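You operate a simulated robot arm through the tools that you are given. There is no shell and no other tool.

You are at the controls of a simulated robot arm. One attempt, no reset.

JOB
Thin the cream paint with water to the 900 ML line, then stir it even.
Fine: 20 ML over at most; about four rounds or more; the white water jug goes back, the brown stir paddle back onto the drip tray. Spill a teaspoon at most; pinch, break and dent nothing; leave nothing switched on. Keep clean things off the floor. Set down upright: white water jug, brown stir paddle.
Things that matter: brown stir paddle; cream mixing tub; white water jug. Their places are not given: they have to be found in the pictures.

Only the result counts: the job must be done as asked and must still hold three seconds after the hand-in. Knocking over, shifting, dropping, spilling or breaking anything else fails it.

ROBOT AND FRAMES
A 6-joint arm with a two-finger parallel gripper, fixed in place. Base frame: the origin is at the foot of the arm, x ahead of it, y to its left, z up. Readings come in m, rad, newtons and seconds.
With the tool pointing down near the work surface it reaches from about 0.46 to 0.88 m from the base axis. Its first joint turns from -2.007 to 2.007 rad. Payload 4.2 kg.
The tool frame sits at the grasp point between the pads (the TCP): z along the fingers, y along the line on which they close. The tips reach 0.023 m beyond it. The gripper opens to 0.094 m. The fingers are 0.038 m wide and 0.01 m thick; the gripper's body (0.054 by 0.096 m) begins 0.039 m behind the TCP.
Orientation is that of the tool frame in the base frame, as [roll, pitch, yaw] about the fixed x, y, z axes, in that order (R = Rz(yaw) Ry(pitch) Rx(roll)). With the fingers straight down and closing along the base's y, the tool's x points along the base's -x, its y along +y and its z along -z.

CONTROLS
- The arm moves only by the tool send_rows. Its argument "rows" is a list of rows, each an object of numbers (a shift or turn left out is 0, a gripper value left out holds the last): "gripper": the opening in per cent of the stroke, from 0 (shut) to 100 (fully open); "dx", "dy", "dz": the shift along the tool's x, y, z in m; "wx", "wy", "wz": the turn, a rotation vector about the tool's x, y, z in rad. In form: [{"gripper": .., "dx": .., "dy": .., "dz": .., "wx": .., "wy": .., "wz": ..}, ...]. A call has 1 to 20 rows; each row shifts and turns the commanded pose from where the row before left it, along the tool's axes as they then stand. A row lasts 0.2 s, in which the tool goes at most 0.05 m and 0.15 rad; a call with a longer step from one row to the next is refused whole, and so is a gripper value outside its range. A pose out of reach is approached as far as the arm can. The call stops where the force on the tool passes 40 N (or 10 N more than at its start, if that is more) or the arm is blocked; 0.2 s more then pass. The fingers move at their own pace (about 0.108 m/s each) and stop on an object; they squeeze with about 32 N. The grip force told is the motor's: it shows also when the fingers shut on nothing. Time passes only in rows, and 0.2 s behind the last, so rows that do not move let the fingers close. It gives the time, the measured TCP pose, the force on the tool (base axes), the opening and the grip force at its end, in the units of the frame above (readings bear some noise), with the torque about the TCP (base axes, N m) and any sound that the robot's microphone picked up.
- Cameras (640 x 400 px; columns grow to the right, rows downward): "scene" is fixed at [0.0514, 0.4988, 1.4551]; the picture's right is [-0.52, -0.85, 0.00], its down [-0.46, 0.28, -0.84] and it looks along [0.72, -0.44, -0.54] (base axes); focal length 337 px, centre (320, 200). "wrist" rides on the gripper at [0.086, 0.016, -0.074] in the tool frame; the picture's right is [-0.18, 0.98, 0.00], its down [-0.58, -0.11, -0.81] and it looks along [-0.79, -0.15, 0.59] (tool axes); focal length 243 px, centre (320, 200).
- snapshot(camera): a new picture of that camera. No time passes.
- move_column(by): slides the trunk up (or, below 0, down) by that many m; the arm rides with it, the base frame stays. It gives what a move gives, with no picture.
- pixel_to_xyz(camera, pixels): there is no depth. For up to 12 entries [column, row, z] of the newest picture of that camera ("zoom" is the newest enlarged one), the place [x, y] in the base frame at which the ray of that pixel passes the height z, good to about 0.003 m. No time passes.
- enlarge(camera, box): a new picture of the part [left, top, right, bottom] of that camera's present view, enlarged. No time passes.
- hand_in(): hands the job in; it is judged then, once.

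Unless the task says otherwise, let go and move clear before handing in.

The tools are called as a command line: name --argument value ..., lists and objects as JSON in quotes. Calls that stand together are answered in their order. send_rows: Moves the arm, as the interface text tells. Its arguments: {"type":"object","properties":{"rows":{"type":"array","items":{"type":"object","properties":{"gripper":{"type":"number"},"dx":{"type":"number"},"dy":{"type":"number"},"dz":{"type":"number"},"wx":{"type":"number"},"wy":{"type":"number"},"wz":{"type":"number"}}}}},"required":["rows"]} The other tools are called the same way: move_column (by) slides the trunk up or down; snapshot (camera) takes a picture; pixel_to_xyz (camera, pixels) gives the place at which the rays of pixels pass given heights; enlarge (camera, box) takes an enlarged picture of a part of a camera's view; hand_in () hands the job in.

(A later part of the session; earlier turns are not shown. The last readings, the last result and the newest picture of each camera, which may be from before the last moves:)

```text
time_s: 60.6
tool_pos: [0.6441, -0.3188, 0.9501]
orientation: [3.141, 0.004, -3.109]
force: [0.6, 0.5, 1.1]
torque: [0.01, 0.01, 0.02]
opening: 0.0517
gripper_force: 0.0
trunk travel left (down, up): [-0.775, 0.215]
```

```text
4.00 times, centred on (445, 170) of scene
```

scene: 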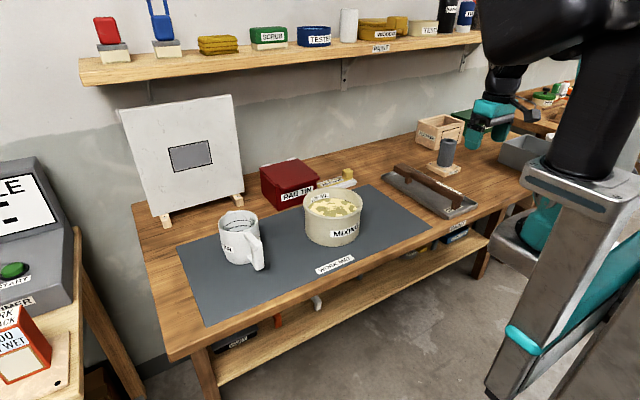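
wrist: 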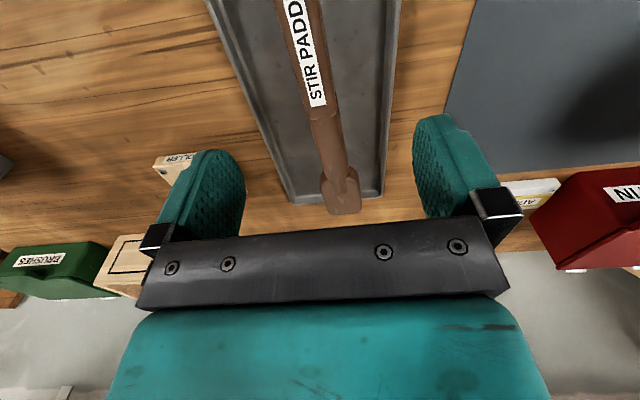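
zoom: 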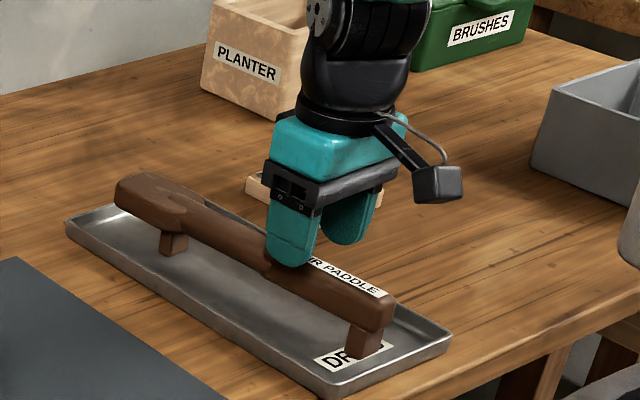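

The junction of handle block and rod is 17 mm ahead of the TCP, and the handle is about 2 mm to +y. I'll adjust and descend to z ≈ 0.916.

send_rows --rows '[{"dx": 0.006, "dy": 0.0018}, {"dz": 0.012}, {"dz": 0.012}, {"dz": 0.01}, {}]'

enlarge --camera "wrist" --box '[200, 60, 440, 240]'

enlarge --camera "scene" --box '[410, 150, 480, 220]'

```text
time_s: 61.8
tool_pos: [0.6376, -0.3167, 0.9167]
orientation: [3.141, 0.005, -3.109]
force: [0.6, 0.0, 0.7]
torque: [-0.02, -0.04, 0.0]
opening: 0.0518
gripper_force: 0.0
trunk travel left (down, up): [-0.775, 0.215]
```

```text
2.22 times, centred on (320, 150) of wrist
```

zoom: 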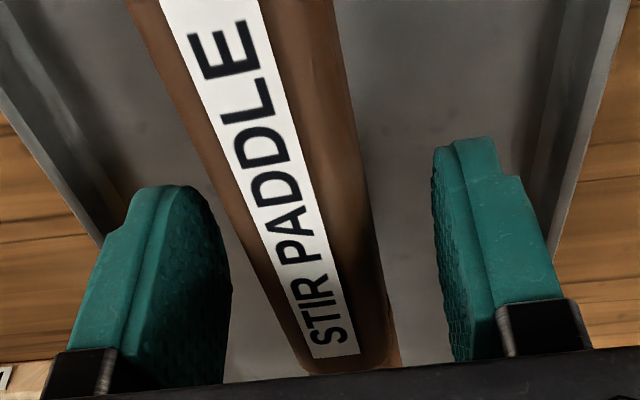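

```text
5.71 times, centred on (445, 185) of scene
```

zoom: 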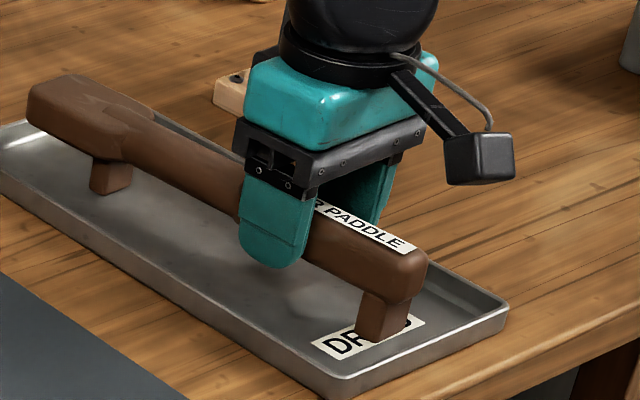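

The fingers straddle the handle above the tray floor, so I'll close.

send_rows --rows '[{"gripper": 0}, {"gripper": 0}, {"gripper": 0}, {"gripper": 0}]'

enlarge --camera "scene" --box '[380, 140, 490, 230]'

enlarge --camera "wrist" --box '[200, 60, 440, 240]'

```text
time_s: 62.8
tool_pos: [0.6381, -0.3173, 0.9174]
orientation: [3.141, 0.004, -3.109]
force: [-0.1, -1.0, -0.2]
torque: [0.01, -0.13, 0.06]
opening: 0.0265
gripper_force: 32.0
trunk travel left (down, up): [-0.775, 0.215]
```

```text
4.44 times, centred on (435, 185) of scene
```

zoom: 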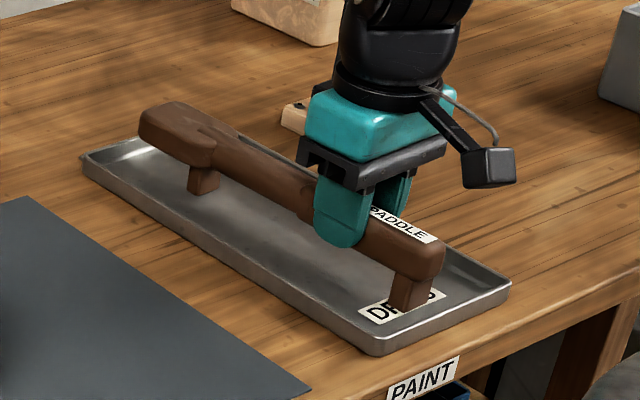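

```text
2.22 times, centred on (320, 150) of wrist
```

zoom: 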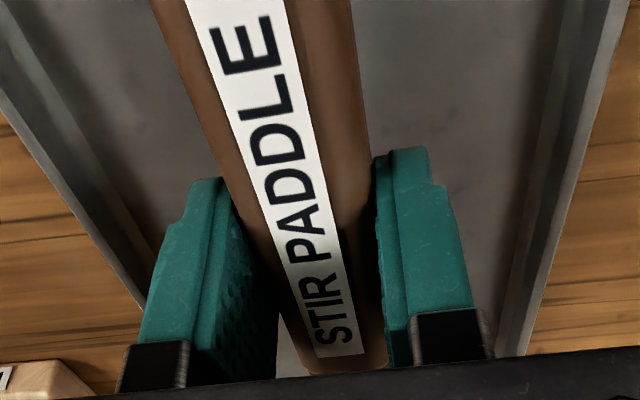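

I'm holding the handle at 26.5 mm. I'll lift slowly and check; the return pose is (0.638, −0.317, 0.917).

send_rows --rows '[{"dz": -0.008}, {"dz": -0.016}, {"dz": -0.02}, {"dz": -0.02}, {"dz": -0.01}, {}]'

enlarge --camera "scene" --box '[380, 120, 490, 230]'

```text
time_s: 64.2
tool_pos: [0.6376, -0.3175, 0.991]
orientation: [-3.141, 0.003, -3.107]
force: [-0.6, -0.1, -0.2]
torque: [-0.02, 0.03, 0.0]
opening: 0.0263
gripper_force: 31.3
trunk travel left (down, up): [-0.775, 0.215]
```

```text
3.64 times, centred on (435, 175) of scene
```

zoom: 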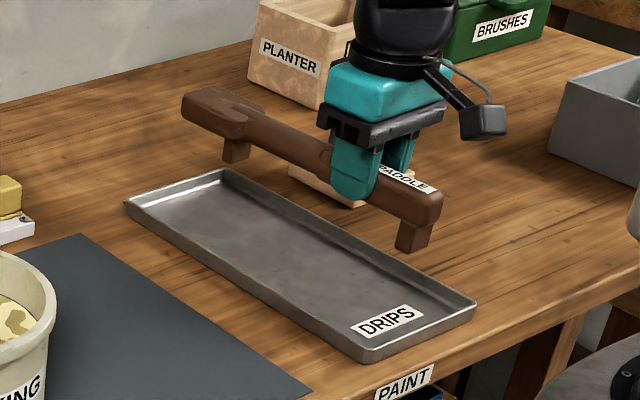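

The paddle came up level and the tray stayed put. I'll raise it to z ≈ 1.18 and move to open space at (0.60, −0.13) before reorienting.

send_rows --rows '[{"dz": -0.02}, {"dz": -0.034}, {"dz": -0.034}, {"dz": -0.034}, {"dz": -0.034}, {"dz": -0.034}, {"dx": 0.0062, "dy": 0.0377}, {"dx": 0.0062, "dy": 0.0377}, {"dx": 0.0062, "dy": 0.0377}, {"dx": 0.0062, "dy": 0.0377}, {"dx": 0.0062, "dy": 0.0377}, {}]'

snapshot --camera "scene"

```text
time_s: 66.8
tool_pos: [0.6007, -0.1282, 1.1807]
orientation: [-3.141, 0.002, -3.107]
force: [0.6, -0.4, -0.8]
torque: [0.0, 0.03, -0.03]
opening: 0.0264
gripper_force: 32.2
trunk travel left (down, up): [-0.775, 0.215]
```

```text
taken
```

scene: 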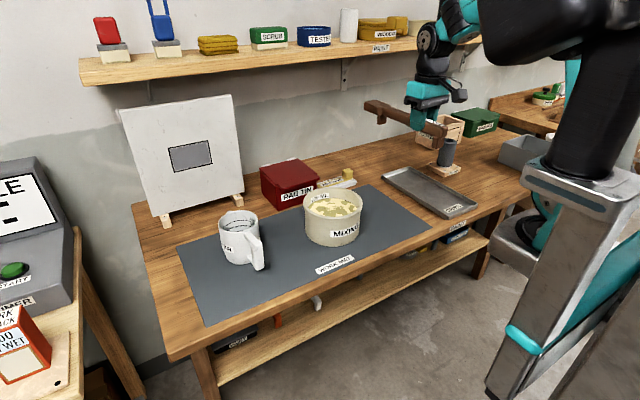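

The space is clear. I'll rotate the paddle halfway toward blade-down with a 60° combined turn and check.

send_rows --rows '[{"wx": -0.05, "wy": 0.05, "wz": 0.05}, {"wx": -0.08, "wy": 0.08, "wz": 0.08}, {"wx": -0.08, "wy": 0.08, "wz": 0.08}, {"wx": -0.08, "wy": 0.08, "wz": 0.08}, {"wx": -0.08, "wy": 0.08, "wz": 0.08}, {"wx": -0.08, "wy": 0.08, "wz": 0.08}, {"wx": -0.08, "wy": 0.08, "wz": 0.08}, {"wx": -0.075, "wy": 0.075, "wz": 0.075}, {}]'

snapshot --camera "scene"

```text
time_s: 68.8
tool_pos: [0.5885, -0.1242, 1.1679]
orientation: [2.677, -0.726, 2.712]
force: [0.5, 0.2, 0.6]
torque: [0.03, 0.03, 0.02]
opening: 0.0262
gripper_force: 32.4
out of reach, approached as far as the arm can: row 8
trunk travel left (down, up): [-0.775, 0.215]
```

```text
taken
```

scene: 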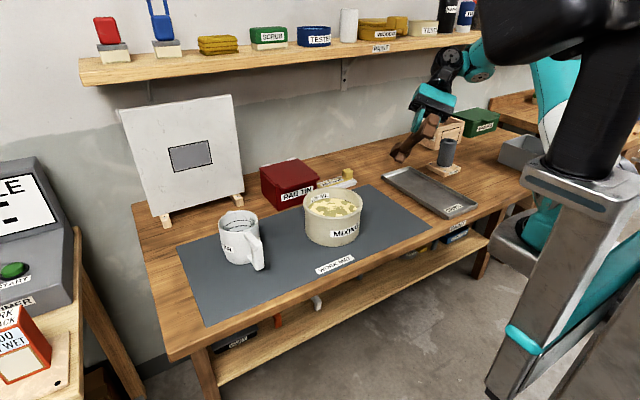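

The arm is right at a wrist limit mid-turn, but the orientation is on track and the space around it is free. The inward tilt lessens from here, so I'll continue the turn in a short burst.

send_rows --rows '[{"wx": -0.07, "wy": 0.07, "wz": 0.07}, {"wx": -0.08, "wy": 0.08, "wz": 0.08}, {"wx": -0.08, "wy": 0.08, "wz": 0.08}, {"wx": -0.08, "wy": 0.08, "wz": 0.08}, {}]'

snapshot --camera "scene"

```text
time_s: 70.0
tool_pos: [0.5475, -0.0978, 1.1234]
orientation: [2.502, -1.151, 2.54]
force: [0.5, -0.4, -1.3]
torque: [0.0, 0.01, -0.02]
opening: 0.0263
gripper_force: 32.0
out of reach, approached as far as the arm can: row 1, 2, 3, 4
trunk travel left (down, up): [-0.775, 0.215]
```

```text
taken
```

scene: 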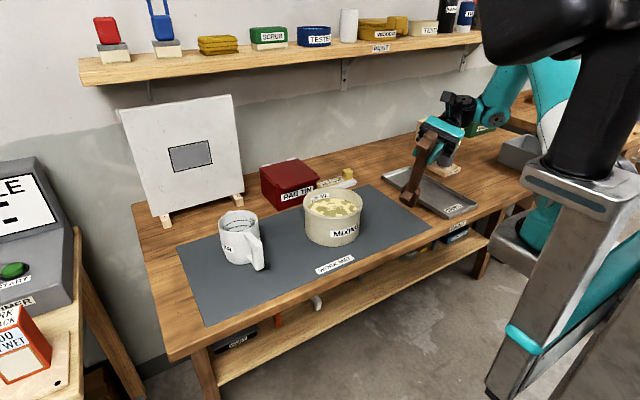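

The wrist is limited when the tool points inward relative to the arm, so I'll swing the tool heading outward to about 45° left of forward while finishing blade-down.

send_rows --rows '[{"wx": -0.122, "wy": 0.01794, "wz": 0.04573}, {"wx": -0.122, "wy": 0.01794, "wz": 0.04573}, {"wx": -0.122, "wy": 0.01794, "wz": 0.04573}, {}]'

snapshot --camera "scene"

```text
time_s: 71.0
tool_pos: [0.5477, -0.0985, 1.1232]
orientation: [2.313, -1.285, 2.353]
force: [-0.4, 0.2, 0.0]
torque: [0.05, 0.03, 0.0]
opening: 0.0266
gripper_force: 32.3
trunk travel left (down, up): [-0.775, 0.215]
```

```text
taken
```

scene: 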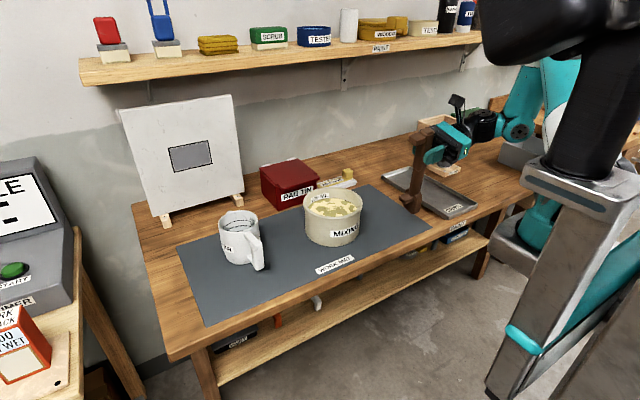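

No limits flagged now and the paddle hangs nearly blade-down at (420,175). I'll finish the turn.

send_rows --rows '[{"wx": -0.122, "wy": 0.01794, "wz": 0.04573}, {"wx": -0.122, "wy": 0.01794, "wz": 0.04573}, {"wx": -0.122, "wy": 0.01794, "wz": 0.04573}, {"wx": -0.122, "wy": 0.01794, "wz": 0.04573}, {"wx": -0.122, "wy": 0.01794, "wz": 0.04573}, {"wx": -0.122, "wy": 0.01794, "wz": 0.04573}, {}]'

snapshot --camera "scene"

enlarge --camera "scene" --box '[380, 90, 500, 230]'

```text
time_s: 72.6
tool_pos: [0.5506, -0.1421, 1.0965]
orientation: [-2.931, -1.557, 0.585]
force: [0.3, 0.1, -1.0]
torque: [-0.01, 0.01, 0.02]
opening: 0.0262
gripper_force: 31.9
out of reach, approached as far as the arm can: row 5, 6
trunk travel left (down, up): [-0.775, 0.215]
```

```text
taken
```

scene: 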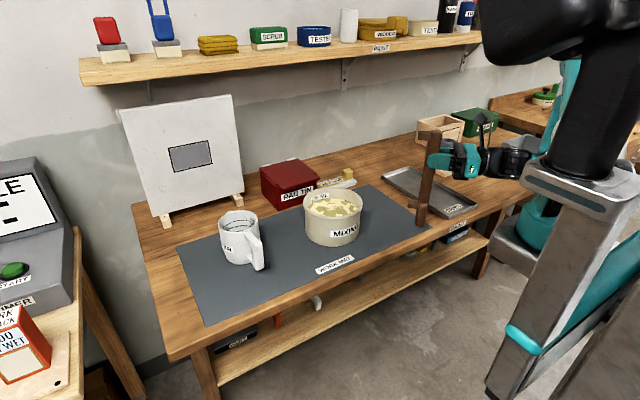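

```text
2.86 times, centred on (440, 160) of scene
```

zoom: 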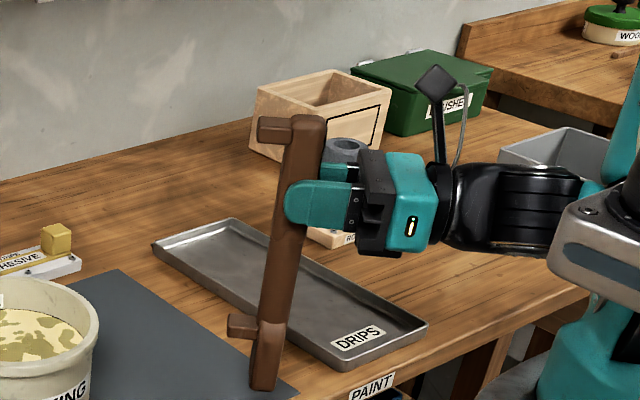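

The paddle is blade-down with the tool horizontal, heading about 45°, and the tip about 2.5 cm above the bench. I'll rise and move outward before approaching the tub.

send_rows --rows '[{"dx": 0.025, "dz": 0.01}, {"dx": 0.03, "dz": 0.016}, {"dx": 0.03, "dz": 0.018}, {"dx": 0.03, "dz": 0.018}, {"dx": 0.03, "dz": 0.018}, {}]'

enlarge --camera "scene" --box '[300, 60, 500, 260]'

```text
time_s: 74.0
tool_pos: [0.5391, -0.1653, 1.1234]
orientation: [-2.753, -1.564, 0.403]
force: [0.9, 0.3, -0.4]
torque: [-0.03, 0.06, 0.0]
opening: 0.0262
gripper_force: 31.6
out of reach, approached as far as the arm can: row 1, 2, 3, 4, 5
trunk travel left (down, up): [-0.775, 0.215]
```

```text
2.00 times, centred on (400, 160) of scene
```

zoom: 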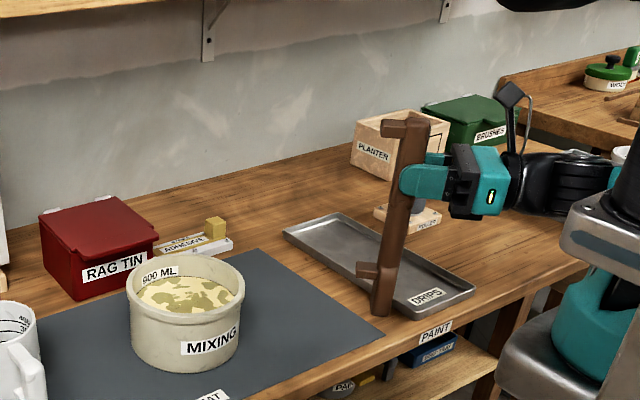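

The arm is held by a wrist-joint limit when the tool heading is too close to its own plane. I'll turn the heading slightly left to come off the limit, then rise straight up.

send_rows --rows '[{"wx": 0.06}, {"wx": 0.07}, {"dx": 0.02}, {"dx": 0.025}, {"dx": 0.025}, {"dx": 0.02}, {}]'

snapshot --camera "scene"

```text
time_s: 75.6
tool_pos: [0.5079, -0.1691, 1.1594]
orientation: [-2.31, -1.566, 0.089]
force: [0.4, 0.6, -0.6]
torque: [-0.03, 0.01, 0.0]
opening: 0.0262
gripper_force: 31.6
out of reach, approached as far as the arm can: row 2, 3, 4, 5, 6
trunk travel left (down, up): [-0.775, 0.215]
```

```text
taken
```

scene: 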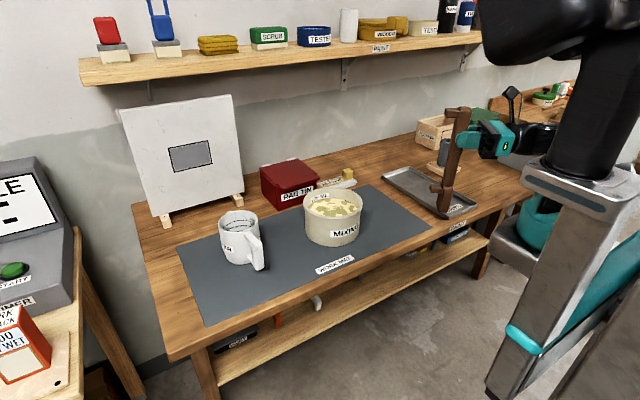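

I need to understand the arm's posture better, so I'll look closely at it.

enlarge --camera "scene" --box '[430, 0, 640, 210]'

snapshot --camera "wrist"

```text
1.90 times, centred on (535, 105) of scene
```

zoom: 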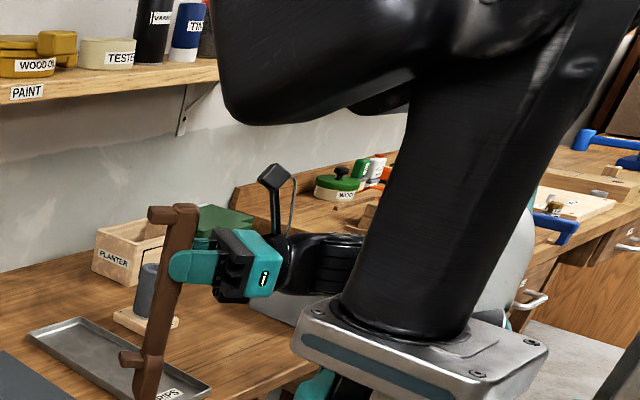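

```text
taken
```

wrist: 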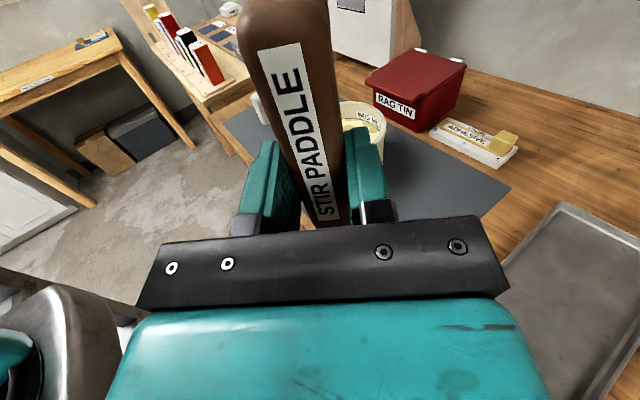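

The drift pattern suggests the wrist is near a singular posture, with the tool level and square to the arm plane. I'll dip the tool nose gradually by about 15°, which should let the wrist settle into a comfortable posture.

send_rows --rows '[{"wy": -0.03}, {"wy": -0.04}, {"wy": -0.05}, {"wy": -0.05}, {"wy": -0.05}, {"wy": -0.05}, {}, {}]'

snapshot --camera "scene"

```text
time_s: 77.4
tool_pos: [0.508, -0.1691, 1.1601]
orientation: [-3.133, -1.302, 0.909]
force: [0.0, -0.1, -0.9]
torque: [0.0, 0.0, -0.02]
opening: 0.0264
gripper_force: 31.6
trunk travel left (down, up): [-0.775, 0.215]
```

```text
taken
```

scene: 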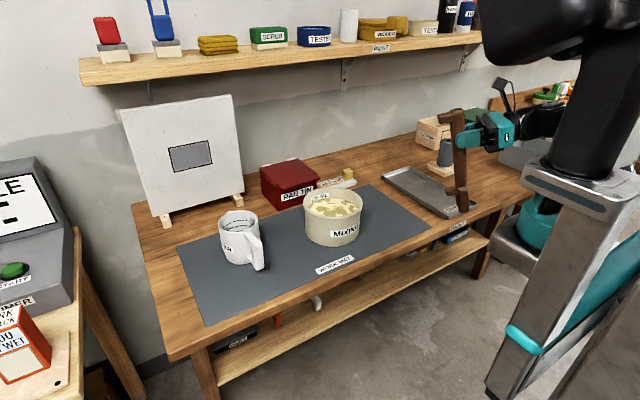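

That worked, with no limit flagged and the dip at 15°. Next I'll rise 8 cm.

send_rows --rows '[{"dx": 0.0193, "dz": -0.0053}, {"dx": 0.029, "dz": -0.008}, {"dx": 0.029, "dz": -0.008}, {}]'

```text
time_s: 78.4
tool_pos: [0.5086, -0.1695, 1.2387]
orientation: [-3.131, -1.3, 0.908]
force: [-0.3, -1.0, -0.8]
torque: [0.03, -0.01, -0.02]
opening: 0.0264
gripper_force: 31.7
trunk travel left (down, up): [-0.775, 0.215]
```

Rising works. Now I'll travel toward the tub while turning the heading left to stay square to the arm, first half.

send_rows --rows '[{"dx": 0.00904, "dy": -0.0021, "dz": 0.0328, "wx": 0.0495, "wz": -0.01363}, {"dx": 0.00905, "dy": -0.00036, "dz": 0.03284, "wx": 0.0495, "wz": -0.01363}, {"dx": 0.00905, "dy": 0.00141, "dz": 0.03283, "wx": 0.0495, "wz": -0.01363}, {"dx": 0.00902, "dy": 0.00313, "dz": 0.03273, "wx": 0.0495, "wz": -0.01363}, {"dx": 0.00896, "dy": 0.0049, "dz": 0.03252, "wx": 0.0495, "wz": -0.01363}, {}]'

snapshot --camera "scene"

```text
time_s: 79.8
tool_pos: [0.6025, -0.0284, 1.2403]
orientation: [-3.129, -1.302, 1.165]
force: [-0.4, -0.2, -0.6]
torque: [-0.02, 0.01, 0.02]
opening: 0.0267
gripper_force: 32.6
trunk travel left (down, up): [-0.775, 0.215]
```

```text
taken
```

scene: 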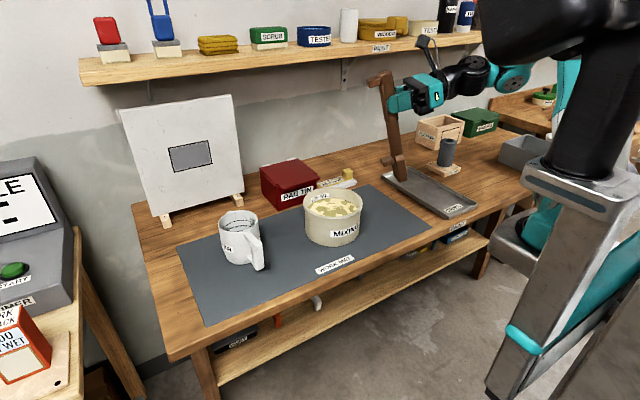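

Everything is tracking cleanly, so I'll do the second half to above the tub.

send_rows --rows '[{"dx": 0.00888, "dy": 0.00661, "dz": 0.03224, "wx": 0.0495, "wz": -0.01363}, {"dx": 0.00878, "dy": 0.00829, "dz": 0.03187, "wx": 0.0495, "wz": -0.01363}, {"dx": 0.00865, "dy": 0.01001, "dz": 0.03141, "wx": 0.0495, "wz": -0.01363}, {"dx": 0.00851, "dy": 0.01164, "dz": 0.03088, "wx": 0.0495, "wz": -0.01363}, {"dx": 0.00833, "dy": 0.01331, "dz": 0.03025, "wx": 0.0495, "wz": -0.01363}, {}]'

snapshot --camera "scene"

enlarge --camera "scene" --box '[290, 60, 420, 260]'

snapshot --camera "wrist"

```text
time_s: 81.2
tool_pos: [0.6985, 0.1123, 1.2404]
orientation: [-3.132, -1.303, 1.424]
force: [0.1, 0.1, -0.7]
torque: [-0.03, 0.01, -0.02]
opening: 0.0262
gripper_force: 31.8
trunk travel left (down, up): [-0.775, 0.215]
```

```text
taken
```

scene: 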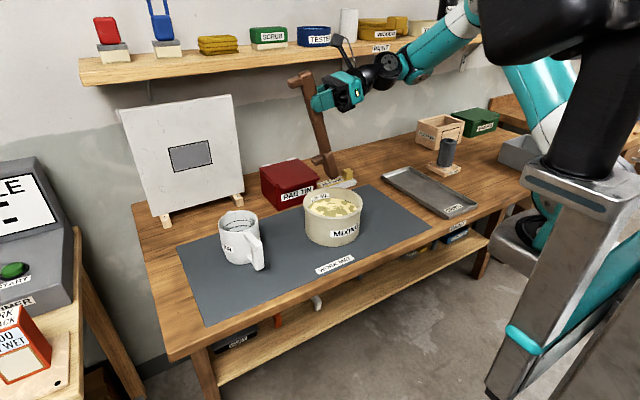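

```text
2.00 times, centred on (355, 160) of scene
```

zoom: 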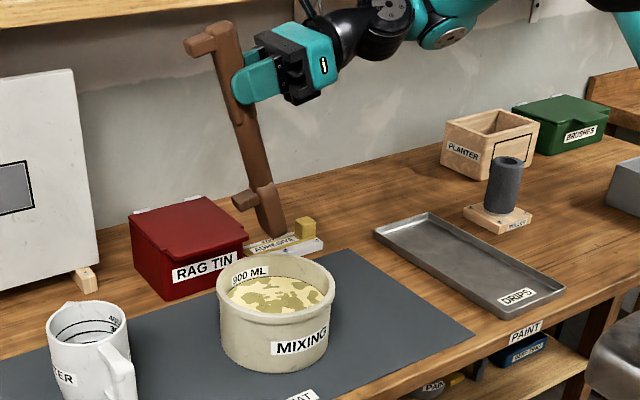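

```text
taken
```

wrist: 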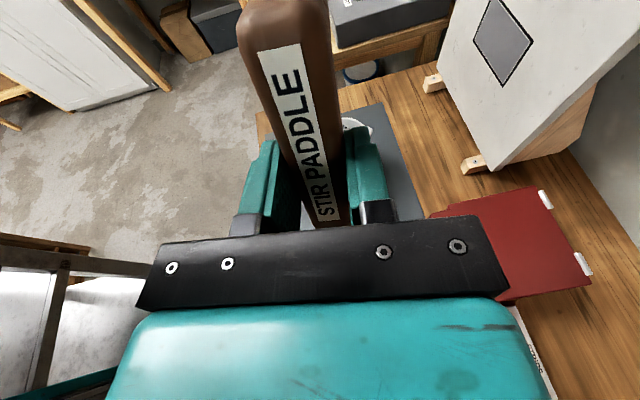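

The paddle hangs over the tub, with its tip near (332,176) about 3 cm above the rim, but its 15° lean makes the leg protrude. I'll reduce the dip to about 8° and recentre the tip.

send_rows --rows '[{"wy": 0.04}, {"wy": 0.05}, {"wy": 0.04}, {"dx": -0.0021, "dz": -0.0153}, {"dx": -0.0021, "dz": -0.0153}, {}]'

enlarge --camera "scene" --box '[290, 60, 390, 250]'

enlarge --camera "scene" --box '[293, 150, 373, 230]'

```text
time_s: 82.6
tool_pos: [0.6937, 0.0841, 1.2404]
orientation: [-3.13, -1.427, 1.415]
force: [0.5, 0.1, -0.7]
torque: [0.02, 0.0, -0.02]
opening: 0.0267
gripper_force: 31.9
trunk travel left (down, up): [-0.775, 0.215]
```

```text
2.11 times, centred on (340, 155) of scene
```

zoom: 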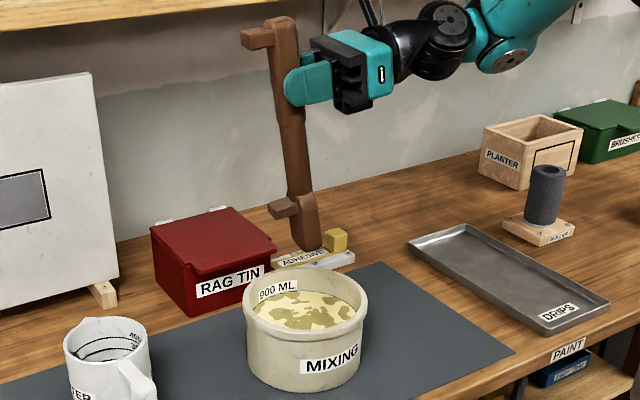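

```text
5.00 times, centred on (333, 190) of scene
```

zoom: 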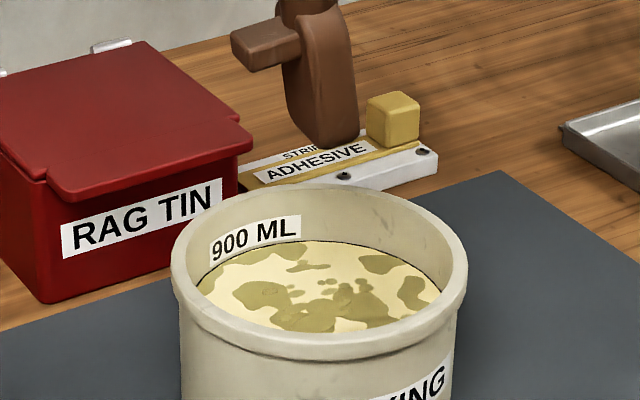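

I'll locate the tub's centre and the blade tip precisely using the latest zoomed picture.

pixel_to_xyz --camera "zoom" --pixels '[[172, 258, 0.966], [468, 265, 0.966], [320, 184, 0.966], [320, 350, 0.966], [172, 258, 0.955], [468, 265, 0.955], [320, 184, 0.955], [320, 350, 0.955], [325, 130, 1.025], [325, 130, 1.03], [325, 130, 1.035]]'

```text
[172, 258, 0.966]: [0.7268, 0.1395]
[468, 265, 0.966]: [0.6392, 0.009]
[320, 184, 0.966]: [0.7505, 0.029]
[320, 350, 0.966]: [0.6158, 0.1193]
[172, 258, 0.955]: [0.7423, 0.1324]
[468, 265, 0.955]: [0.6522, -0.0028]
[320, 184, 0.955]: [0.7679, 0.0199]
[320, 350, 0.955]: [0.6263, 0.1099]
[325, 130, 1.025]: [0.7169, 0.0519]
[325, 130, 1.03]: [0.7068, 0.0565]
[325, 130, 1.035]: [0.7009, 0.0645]
```

The tub centre is about (0.689, 0.069) with the rim near 0.96, and the blade tip is about (0.70, 0.062, 1.038). I'll shift the tip toward the entry point and lower it to just above the surface.

send_rows --rows '[{"dx": -0.0013, "dy": -0.0137, "dz": -0.0091}, {"dx": -0.0198, "dz": 0.0029}, {"dx": -0.0198, "dz": 0.0029}, {"dx": -0.0198, "dz": 0.0029}, {"dx": -0.0149, "dz": 0.0021}, {}]'

enlarge --camera "scene" --box '[293, 150, 373, 230]'

enlarge --camera "scene" --box '[301, 178, 365, 222]'

```text
time_s: 84.0
tool_pos: [0.6791, 0.0833, 1.1643]
orientation: [-3.12, -1.433, 1.412]
force: [0.1, -0.4, -0.8]
torque: [-0.03, 0.01, 0.0]
opening: 0.0264
gripper_force: 32.5
out of reach, approached as far as the arm can: row 1
trunk travel left (down, up): [-0.775, 0.215]
```

```text
5.00 times, centred on (333, 190) of scene
```

zoom: 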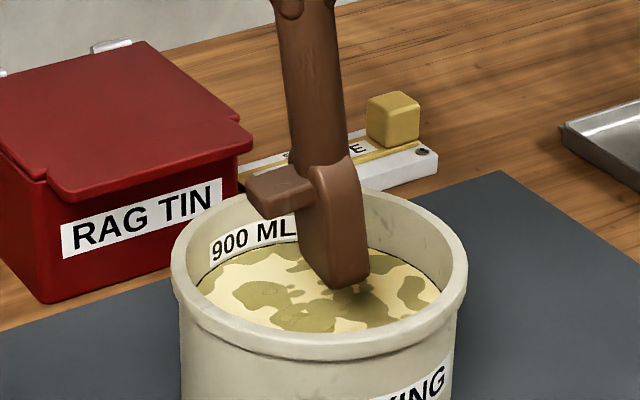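

```text
9.09 times, centred on (333, 200) of scene
```

zoom: 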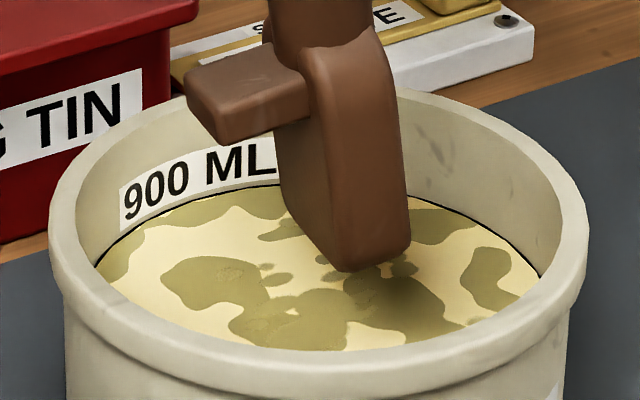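

The tip centre is within 1 cm of the tub's centre and clear of the walls. The large-heading side seems to be the limit, so I'll turn the heading back slightly, then lower the blade into the paint slowly.

send_rows --rows '[{"wx": -0.035, "wz": 0.0048}, {"wx": -0.035, "wz": 0.0048}, {"dx": -0.0008, "dz": -0.005}, {"dx": -0.0139, "dz": 0.002}, {"dx": -0.0139, "dz": 0.002}, {}]'

enlarge --camera "scene" --box '[301, 178, 365, 222]'

```text
time_s: 85.4
tool_pos: [0.6791, 0.0788, 1.1354]
orientation: [-3.126, -1.434, 1.346]
force: [-0.1, -1.0, -1.3]
torque: [0.0, 0.0, -0.01]
opening: 0.0261
gripper_force: 31.9
trunk travel left (down, up): [-0.775, 0.215]
```

```text
9.09 times, centred on (333, 200) of scene
```

zoom: 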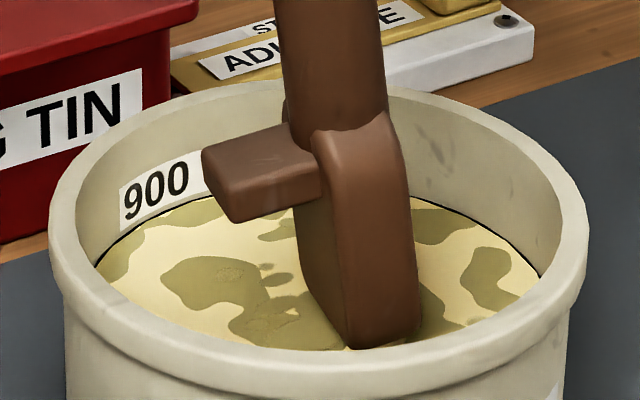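

The blade is at the surface, about (−0.009, −0.010) from the tub centre. I'll nudge it and lower to about 2 cm above the floor, watching the force.

send_rows --rows '[{"dx": -0.0004, "dy": 0.0067, "dz": -0.0026}, {"dx": -0.0125, "dz": 0.0017}, {"dx": -0.0125, "dz": 0.0017}, {"dx": -0.0125, "dz": 0.0017}, {}]'

enlarge --camera "scene" --box '[301, 178, 365, 222]'

snapshot --camera "scene"

```text
time_s: 86.6
tool_pos: [0.6838, 0.0744, 1.0976]
orientation: [-3.124, -1.433, 1.344]
force: [0.1, 0.6, -0.3]
torque: [-0.02, -0.02, -0.03]
opening: 0.0263
gripper_force: 32.6
trunk travel left (down, up): [-0.775, 0.215]
```

```text
9.09 times, centred on (333, 200) of scene
```

zoom: 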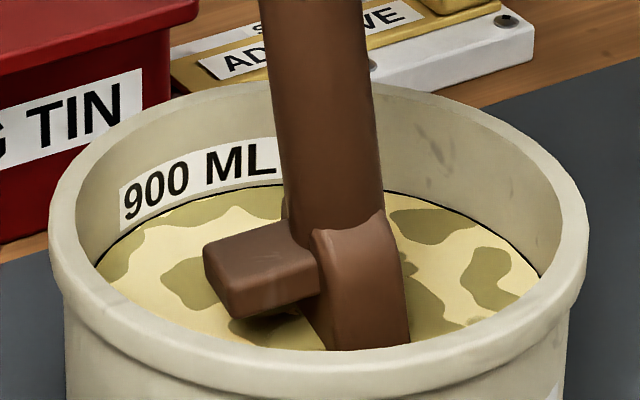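

```text
taken
```

scene: 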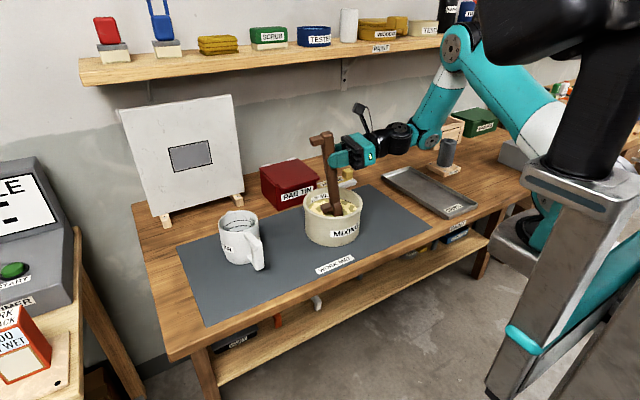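

The blade is submerged and the leg has about 3 cm to the wall on its side. I'll start a slow ellipse, first moving to the −h extreme and doing half a round while watching for contact.

send_rows --rows '[{"dx": -0.002, "dz": -0.0149}, {"dx": -0.002, "dz": -0.0149}, {}]'

enlarge --camera "scene" --box '[301, 178, 365, 222]'

```text
time_s: 87.4
tool_pos: [0.6767, 0.0439, 1.097]
orientation: [-3.125, -1.432, 1.343]
force: [0.2, 0.0, -1.0]
torque: [0.0, 0.0, 0.01]
opening: 0.0264
gripper_force: 32.0
trunk travel left (down, up): [-0.775, 0.215]
```

```text
9.09 times, centred on (333, 200) of scene
```

zoom: 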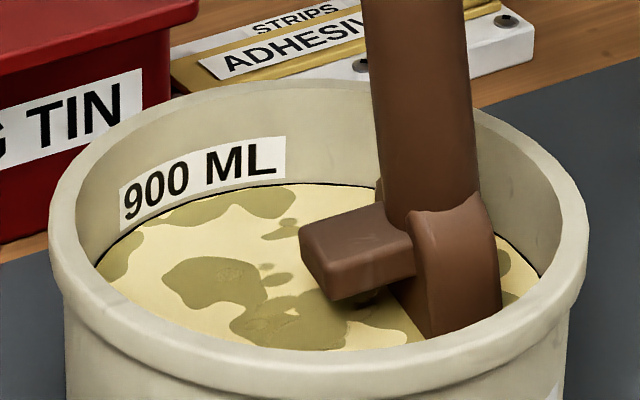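

There's no contact at the −h extreme and about 1 cm to the wall. Now for the first half round.

send_rows --rows '[{"dx": 0.00019, "dy": -0.00618, "dz": 0.00136}, {"dx": 0.00055, "dy": -0.00558, "dz": 0.00394}, {"dx": 0.00085, "dy": -0.00442, "dz": 0.00613}, {"dx": 0.00107, "dy": -0.00284, "dz": 0.00774}, {"dx": 0.00119, "dy": -0.00098, "dz": 0.00857}, {"dx": 0.00119, "dy": 0.00098, "dz": 0.00857}, {"dx": 0.00107, "dy": 0.00284, "dz": 0.00774}, {"dx": 0.00085, "dy": 0.00442, "dz": 0.00613}, {"dx": 0.00055, "dy": 0.00558, "dz": 0.00394}, {"dx": 0.00019, "dy": 0.00618, "dz": 0.00136}]'

enlarge --camera "scene" --box '[301, 178, 365, 222]'

```text
time_s: 89.6
tool_pos: [0.6875, 0.1, 1.0982]
orientation: [-3.117, -1.433, 1.338]
force: [0.5, 0.0, -1.1]
torque: [0.01, 0.03, -0.01]
opening: 0.0262
gripper_force: 31.4
trunk travel left (down, up): [-0.775, 0.215]
```

```text
9.09 times, centred on (333, 200) of scene
```

zoom: 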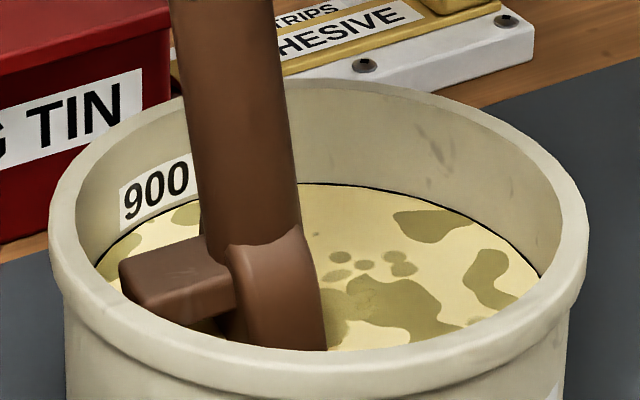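

No contact, and the leg keeps a small gap at (120,270). I'll continue with a full round: the return half plus the next forward half.

send_rows --rows '[{"dx": -0.00019, "dy": 0.00618, "dz": -0.00136}, {"dx": -0.00055, "dy": 0.00558, "dz": -0.00394}, {"dx": -0.00085, "dy": 0.00442, "dz": -0.00613}, {"dx": -0.00107, "dy": 0.00284, "dz": -0.00774}, {"dx": -0.00119, "dy": 0.00098, "dz": -0.00857}, {"dx": -0.00119, "dy": -0.00098, "dz": -0.00857}, {"dx": -0.00107, "dy": -0.00284, "dz": -0.00774}, {"dx": -0.00085, "dy": -0.00442, "dz": -0.00613}, {"dx": -0.00055, "dy": -0.00558, "dz": -0.00394}, {"dx": -0.00019, "dy": -0.00618, "dz": -0.00136}]'

enlarge --camera "scene" --box '[301, 178, 365, 222]'

```text
time_s: 91.8
tool_pos: [0.6765, 0.0454, 1.098]
orientation: [-3.127, -1.432, 1.347]
force: [0.1, 1.1, -1.0]
torque: [-0.02, -0.04, 0.01]
opening: 0.0263
gripper_force: 32.2
trunk travel left (down, up): [-0.775, 0.215]
```

```text
9.09 times, centred on (333, 200) of scene
```

zoom: 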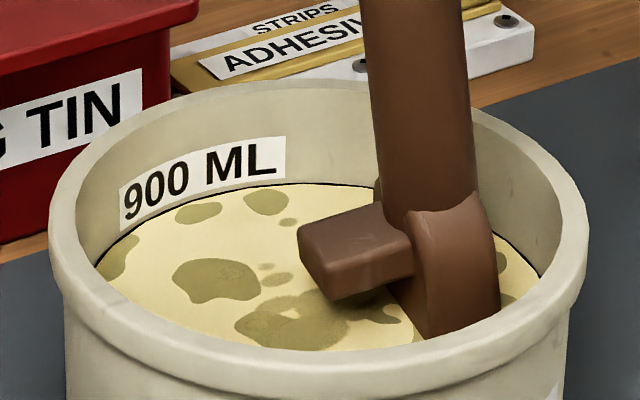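

The water patches have visibly shrunk after one round, so the stirring is taking effect. I'll continue with full rounds.

send_rows --rows '[{"dx": 0.00019, "dy": -0.00618, "dz": 0.00136}, {"dx": 0.00055, "dy": -0.00558, "dz": 0.00394}, {"dx": 0.00085, "dy": -0.00442, "dz": 0.00613}, {"dx": 0.00107, "dy": -0.00284, "dz": 0.00774}, {"dx": 0.00119, "dy": -0.00098, "dz": 0.00857}, {"dx": 0.00119, "dy": 0.00098, "dz": 0.00857}, {"dx": 0.00107, "dy": 0.00284, "dz": 0.00774}, {"dx": 0.00085, "dy": 0.00442, "dz": 0.00613}, {"dx": 0.00055, "dy": 0.00558, "dz": 0.00394}, {"dx": 0.00019, "dy": 0.00618, "dz": 0.00136}, {"dx": -0.00019, "dy": 0.00618, "dz": -0.00136}, {"dx": -0.00055, "dy": 0.00558, "dz": -0.00394}, {"dx": -0.00085, "dy": 0.00442, "dz": -0.00613}, {"dx": -0.00107, "dy": 0.00284, "dz": -0.00774}, {"dx": -0.00119, "dy": 0.00098, "dz": -0.00857}, {"dx": -0.00119, "dy": -0.00098, "dz": -0.00857}, {"dx": -0.00107, "dy": -0.00284, "dz": -0.00774}, {"dx": -0.00085, "dy": -0.00442, "dz": -0.00613}, {"dx": -0.00055, "dy": -0.00558, "dz": -0.00394}, {"dx": -0.00019, "dy": -0.00618, "dz": -0.00136}]'

enlarge --camera "scene" --box '[301, 178, 365, 222]'

```text
time_s: 96.0
tool_pos: [0.6762, 0.0448, 1.0981]
orientation: [-3.126, -1.433, 1.344]
force: [0.2, 1.1, -0.4]
torque: [0.01, -0.01, 0.04]
opening: 0.0262
gripper_force: 31.7
trunk travel left (down, up): [-0.775, 0.215]
```

```text
9.09 times, centred on (333, 200) of scene
```

zoom: 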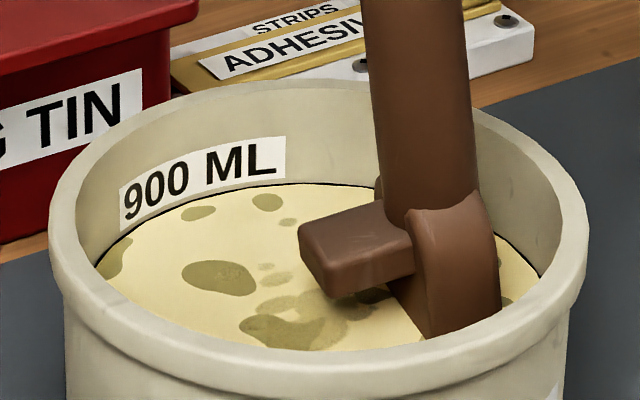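

Two rounds are done, the patches keep shrinking and there's no contact. Third round now.

send_rows --rows '[{"dx": 0.00019, "dy": -0.00618, "dz": 0.00136}, {"dx": 0.00055, "dy": -0.00558, "dz": 0.00394}, {"dx": 0.00085, "dy": -0.00442, "dz": 0.00613}, {"dx": 0.00107, "dy": -0.00284, "dz": 0.00774}, {"dx": 0.00119, "dy": -0.00098, "dz": 0.00857}, {"dx": 0.00119, "dy": 0.00098, "dz": 0.00857}, {"dx": 0.00107, "dy": 0.00284, "dz": 0.00774}, {"dx": 0.00085, "dy": 0.00442, "dz": 0.00613}, {"dx": 0.00055, "dy": 0.00558, "dz": 0.00394}, {"dx": 0.00019, "dy": 0.00618, "dz": 0.00136}, {"dx": -0.00019, "dy": 0.00618, "dz": -0.00136}, {"dx": -0.00055, "dy": 0.00558, "dz": -0.00394}, {"dx": -0.00085, "dy": 0.00442, "dz": -0.00613}, {"dx": -0.00107, "dy": 0.00284, "dz": -0.00774}, {"dx": -0.00119, "dy": 0.00098, "dz": -0.00857}, {"dx": -0.00119, "dy": -0.00098, "dz": -0.00857}, {"dx": -0.00107, "dy": -0.00284, "dz": -0.00774}, {"dx": -0.00085, "dy": -0.00442, "dz": -0.00613}, {"dx": -0.00055, "dy": -0.00558, "dz": -0.00394}, {"dx": -0.00019, "dy": -0.00618, "dz": -0.00136}]'

enlarge --camera "scene" --box '[301, 178, 365, 222]'

```text
time_s: 100.2
tool_pos: [0.6772, 0.0437, 1.0969]
orientation: [-3.126, -1.432, 1.346]
force: [0.6, 0.0, -0.8]
torque: [0.05, 0.0, 0.01]
opening: 0.0262
gripper_force: 32.1
trunk travel left (down, up): [-0.775, 0.215]
```

```text
9.09 times, centred on (333, 200) of scene
```

zoom: 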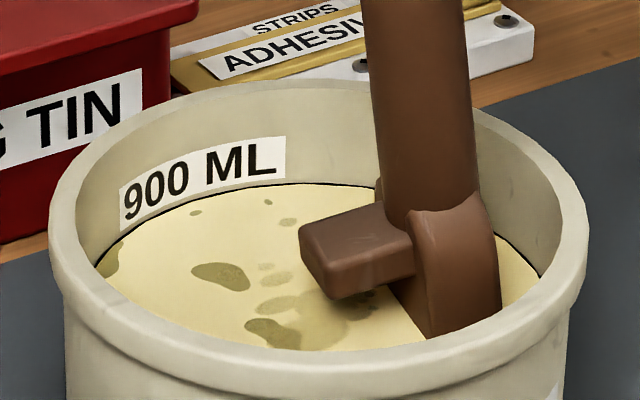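

Three rounds are done with small patches remaining. Fourth round now.

send_rows --rows '[{"dx": 0.00019, "dy": -0.00618, "dz": 0.00136}, {"dx": 0.00055, "dy": -0.00558, "dz": 0.00394}, {"dx": 0.00085, "dy": -0.00442, "dz": 0.00613}, {"dx": 0.00107, "dy": -0.00284, "dz": 0.00774}, {"dx": 0.00119, "dy": -0.00098, "dz": 0.00857}, {"dx": 0.00119, "dy": 0.00098, "dz": 0.00857}, {"dx": 0.00107, "dy": 0.00284, "dz": 0.00774}, {"dx": 0.00085, "dy": 0.00442, "dz": 0.00613}, {"dx": 0.00055, "dy": 0.00558, "dz": 0.00394}, {"dx": 0.00019, "dy": 0.00618, "dz": 0.00136}, {"dx": -0.00019, "dy": 0.00618, "dz": -0.00136}, {"dx": -0.00055, "dy": 0.00558, "dz": -0.00394}, {"dx": -0.00085, "dy": 0.00442, "dz": -0.00613}, {"dx": -0.00107, "dy": 0.00284, "dz": -0.00774}, {"dx": -0.00119, "dy": 0.00098, "dz": -0.00857}, {"dx": -0.00119, "dy": -0.00098, "dz": -0.00857}, {"dx": -0.00107, "dy": -0.00284, "dz": -0.00774}, {"dx": -0.00085, "dy": -0.00442, "dz": -0.00613}, {"dx": -0.00055, "dy": -0.00558, "dz": -0.00394}, {"dx": -0.00019, "dy": -0.00618, "dz": -0.00136}]'

enlarge --camera "scene" --box '[301, 178, 365, 222]'

```text
time_s: 104.4
tool_pos: [0.6762, 0.0442, 1.0992]
orientation: [-3.125, -1.433, 1.346]
force: [-0.2, 0.4, -0.8]
torque: [0.01, 0.03, 0.03]
opening: 0.0264
gripper_force: 32.2
trunk travel left (down, up): [-0.775, 0.215]
```

```text
9.09 times, centred on (333, 200) of scene
```

zoom: 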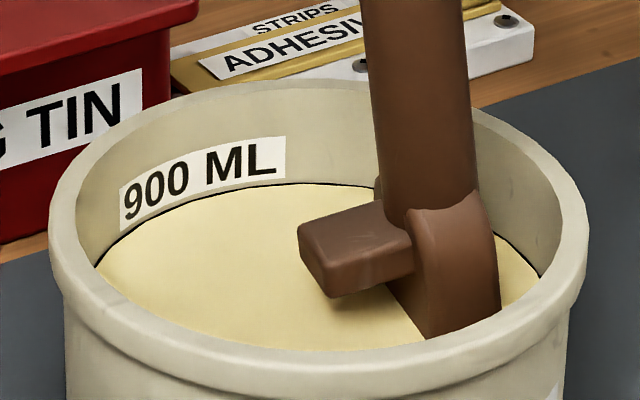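

The paint is now uniformly cream. I'll do one extra round for certainty.

send_rows --rows '[{"dx": 0.00019, "dy": -0.00618, "dz": 0.00136}, {"dx": 0.00055, "dy": -0.00558, "dz": 0.00394}, {"dx": 0.00085, "dy": -0.00442, "dz": 0.00613}, {"dx": 0.00107, "dy": -0.00284, "dz": 0.00774}, {"dx": 0.00119, "dy": -0.00098, "dz": 0.00857}, {"dx": 0.00119, "dy": 0.00098, "dz": 0.00857}, {"dx": 0.00107, "dy": 0.00284, "dz": 0.00774}, {"dx": 0.00085, "dy": 0.00442, "dz": 0.00613}, {"dx": 0.00055, "dy": 0.00558, "dz": 0.00394}, {"dx": 0.00019, "dy": 0.00618, "dz": 0.00136}, {"dx": -0.00019, "dy": 0.00618, "dz": -0.00136}, {"dx": -0.00055, "dy": 0.00558, "dz": -0.00394}, {"dx": -0.00085, "dy": 0.00442, "dz": -0.00613}, {"dx": -0.00107, "dy": 0.00284, "dz": -0.00774}, {"dx": -0.00119, "dy": 0.00098, "dz": -0.00857}, {"dx": -0.00119, "dy": -0.00098, "dz": -0.00857}, {"dx": -0.00107, "dy": -0.00284, "dz": -0.00774}, {"dx": -0.00085, "dy": -0.00442, "dz": -0.00613}, {"dx": -0.00055, "dy": -0.00558, "dz": -0.00394}, {"dx": -0.00019, "dy": -0.00618, "dz": -0.00136}]'

enlarge --camera "scene" --box '[301, 178, 365, 222]'

```text
time_s: 108.6
tool_pos: [0.6759, 0.0442, 1.0974]
orientation: [-3.126, -1.433, 1.345]
force: [0.1, 0.6, -1.1]
torque: [0.0, 0.02, 0.0]
opening: 0.0263
gripper_force: 32.1
trunk travel left (down, up): [-0.775, 0.215]
```

```text
9.09 times, centred on (333, 200) of scene
```

zoom: 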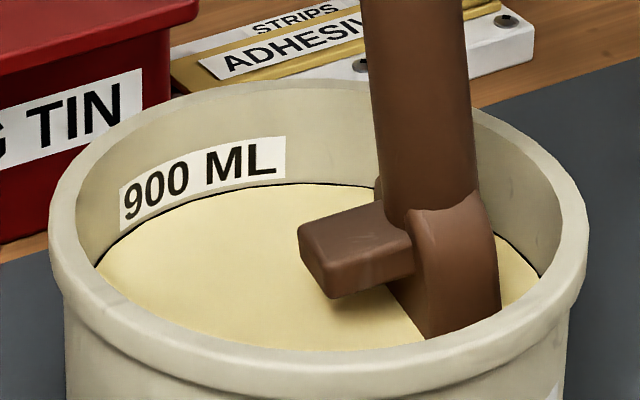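

The paint is even. I'll centre the paddle, raise it until the blade is just above the surface inside the tub, and hold to let it drip.

send_rows --rows '[{"dx": 0.0015, "dz": 0.0109}, {"dx": 0.0015, "dz": 0.0109}, {"dx": 0.0149, "dz": -0.0021}, {"dx": 0.0149, "dz": -0.0021}, {"dx": 0.0149, "dz": -0.0021}, {"dx": 0.0099, "dz": -0.0014}, {}, {}, {}, {}, {}, {}, {}, {}, {}, {}, {}, {}, {}, {}]'

enlarge --camera "scene" --box '[301, 178, 365, 222]'

```text
time_s: 112.8
tool_pos: [0.6814, 0.0661, 1.1525]
orientation: [-3.12, -1.433, 1.342]
force: [0.5, -0.1, -1.3]
torque: [0.01, -0.04, -0.02]
opening: 0.0267
gripper_force: 32.5
trunk travel left (down, up): [-0.775, 0.215]
```

```text
9.09 times, centred on (333, 200) of scene
```

zoom: 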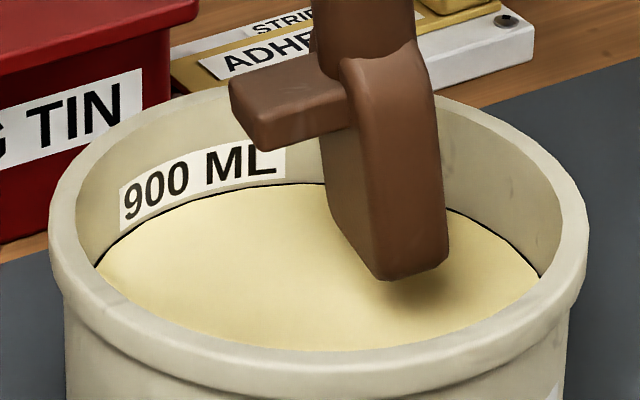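

The blade is clear of the surface with no visible drips. I'll hold a little longer, then raise above the rim and increase the dip back to 15°.

send_rows --rows '[{}, {}, {}, {}, {}, {}, {}, {}, {}, {}, {"dx": 0.0149, "dz": -0.0021}, {"dx": 0.0198, "dz": -0.0027}, {"dx": 0.0248, "dz": -0.0034}, {"dx": 0.0248, "dz": -0.0034}, {"wy": -0.04}, {"wy": -0.05}, {"wy": -0.04}, {}]'

enlarge --camera "scene" --box '[285, 60, 395, 250]'

enlarge --camera "scene" --box '[310, 186, 342, 206]'

```text
time_s: 116.6
tool_pos: [0.6817, 0.0663, 1.2393]
orientation: [-3.132, -1.303, 1.35]
force: [-0.6, 0.5, -0.6]
torque: [-0.01, 0.03, -0.01]
opening: 0.0264
gripper_force: 31.7
trunk travel left (down, up): [-0.775, 0.215]
```

```text
2.11 times, centred on (340, 155) of scene
```

zoom: 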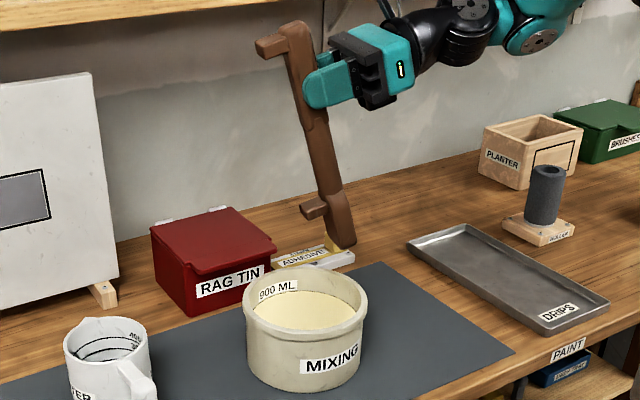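

```text
16.00 times, centred on (326, 196) of scene
```

zoom: 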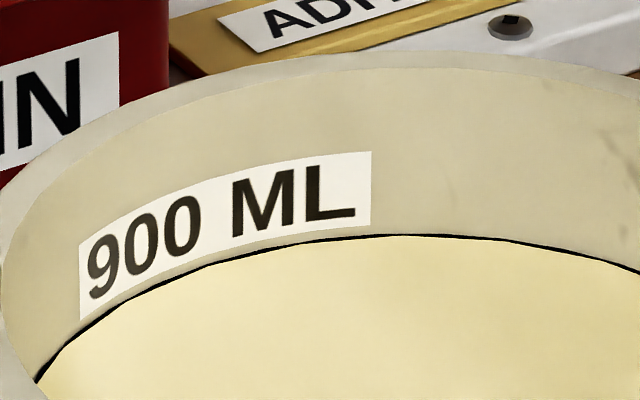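

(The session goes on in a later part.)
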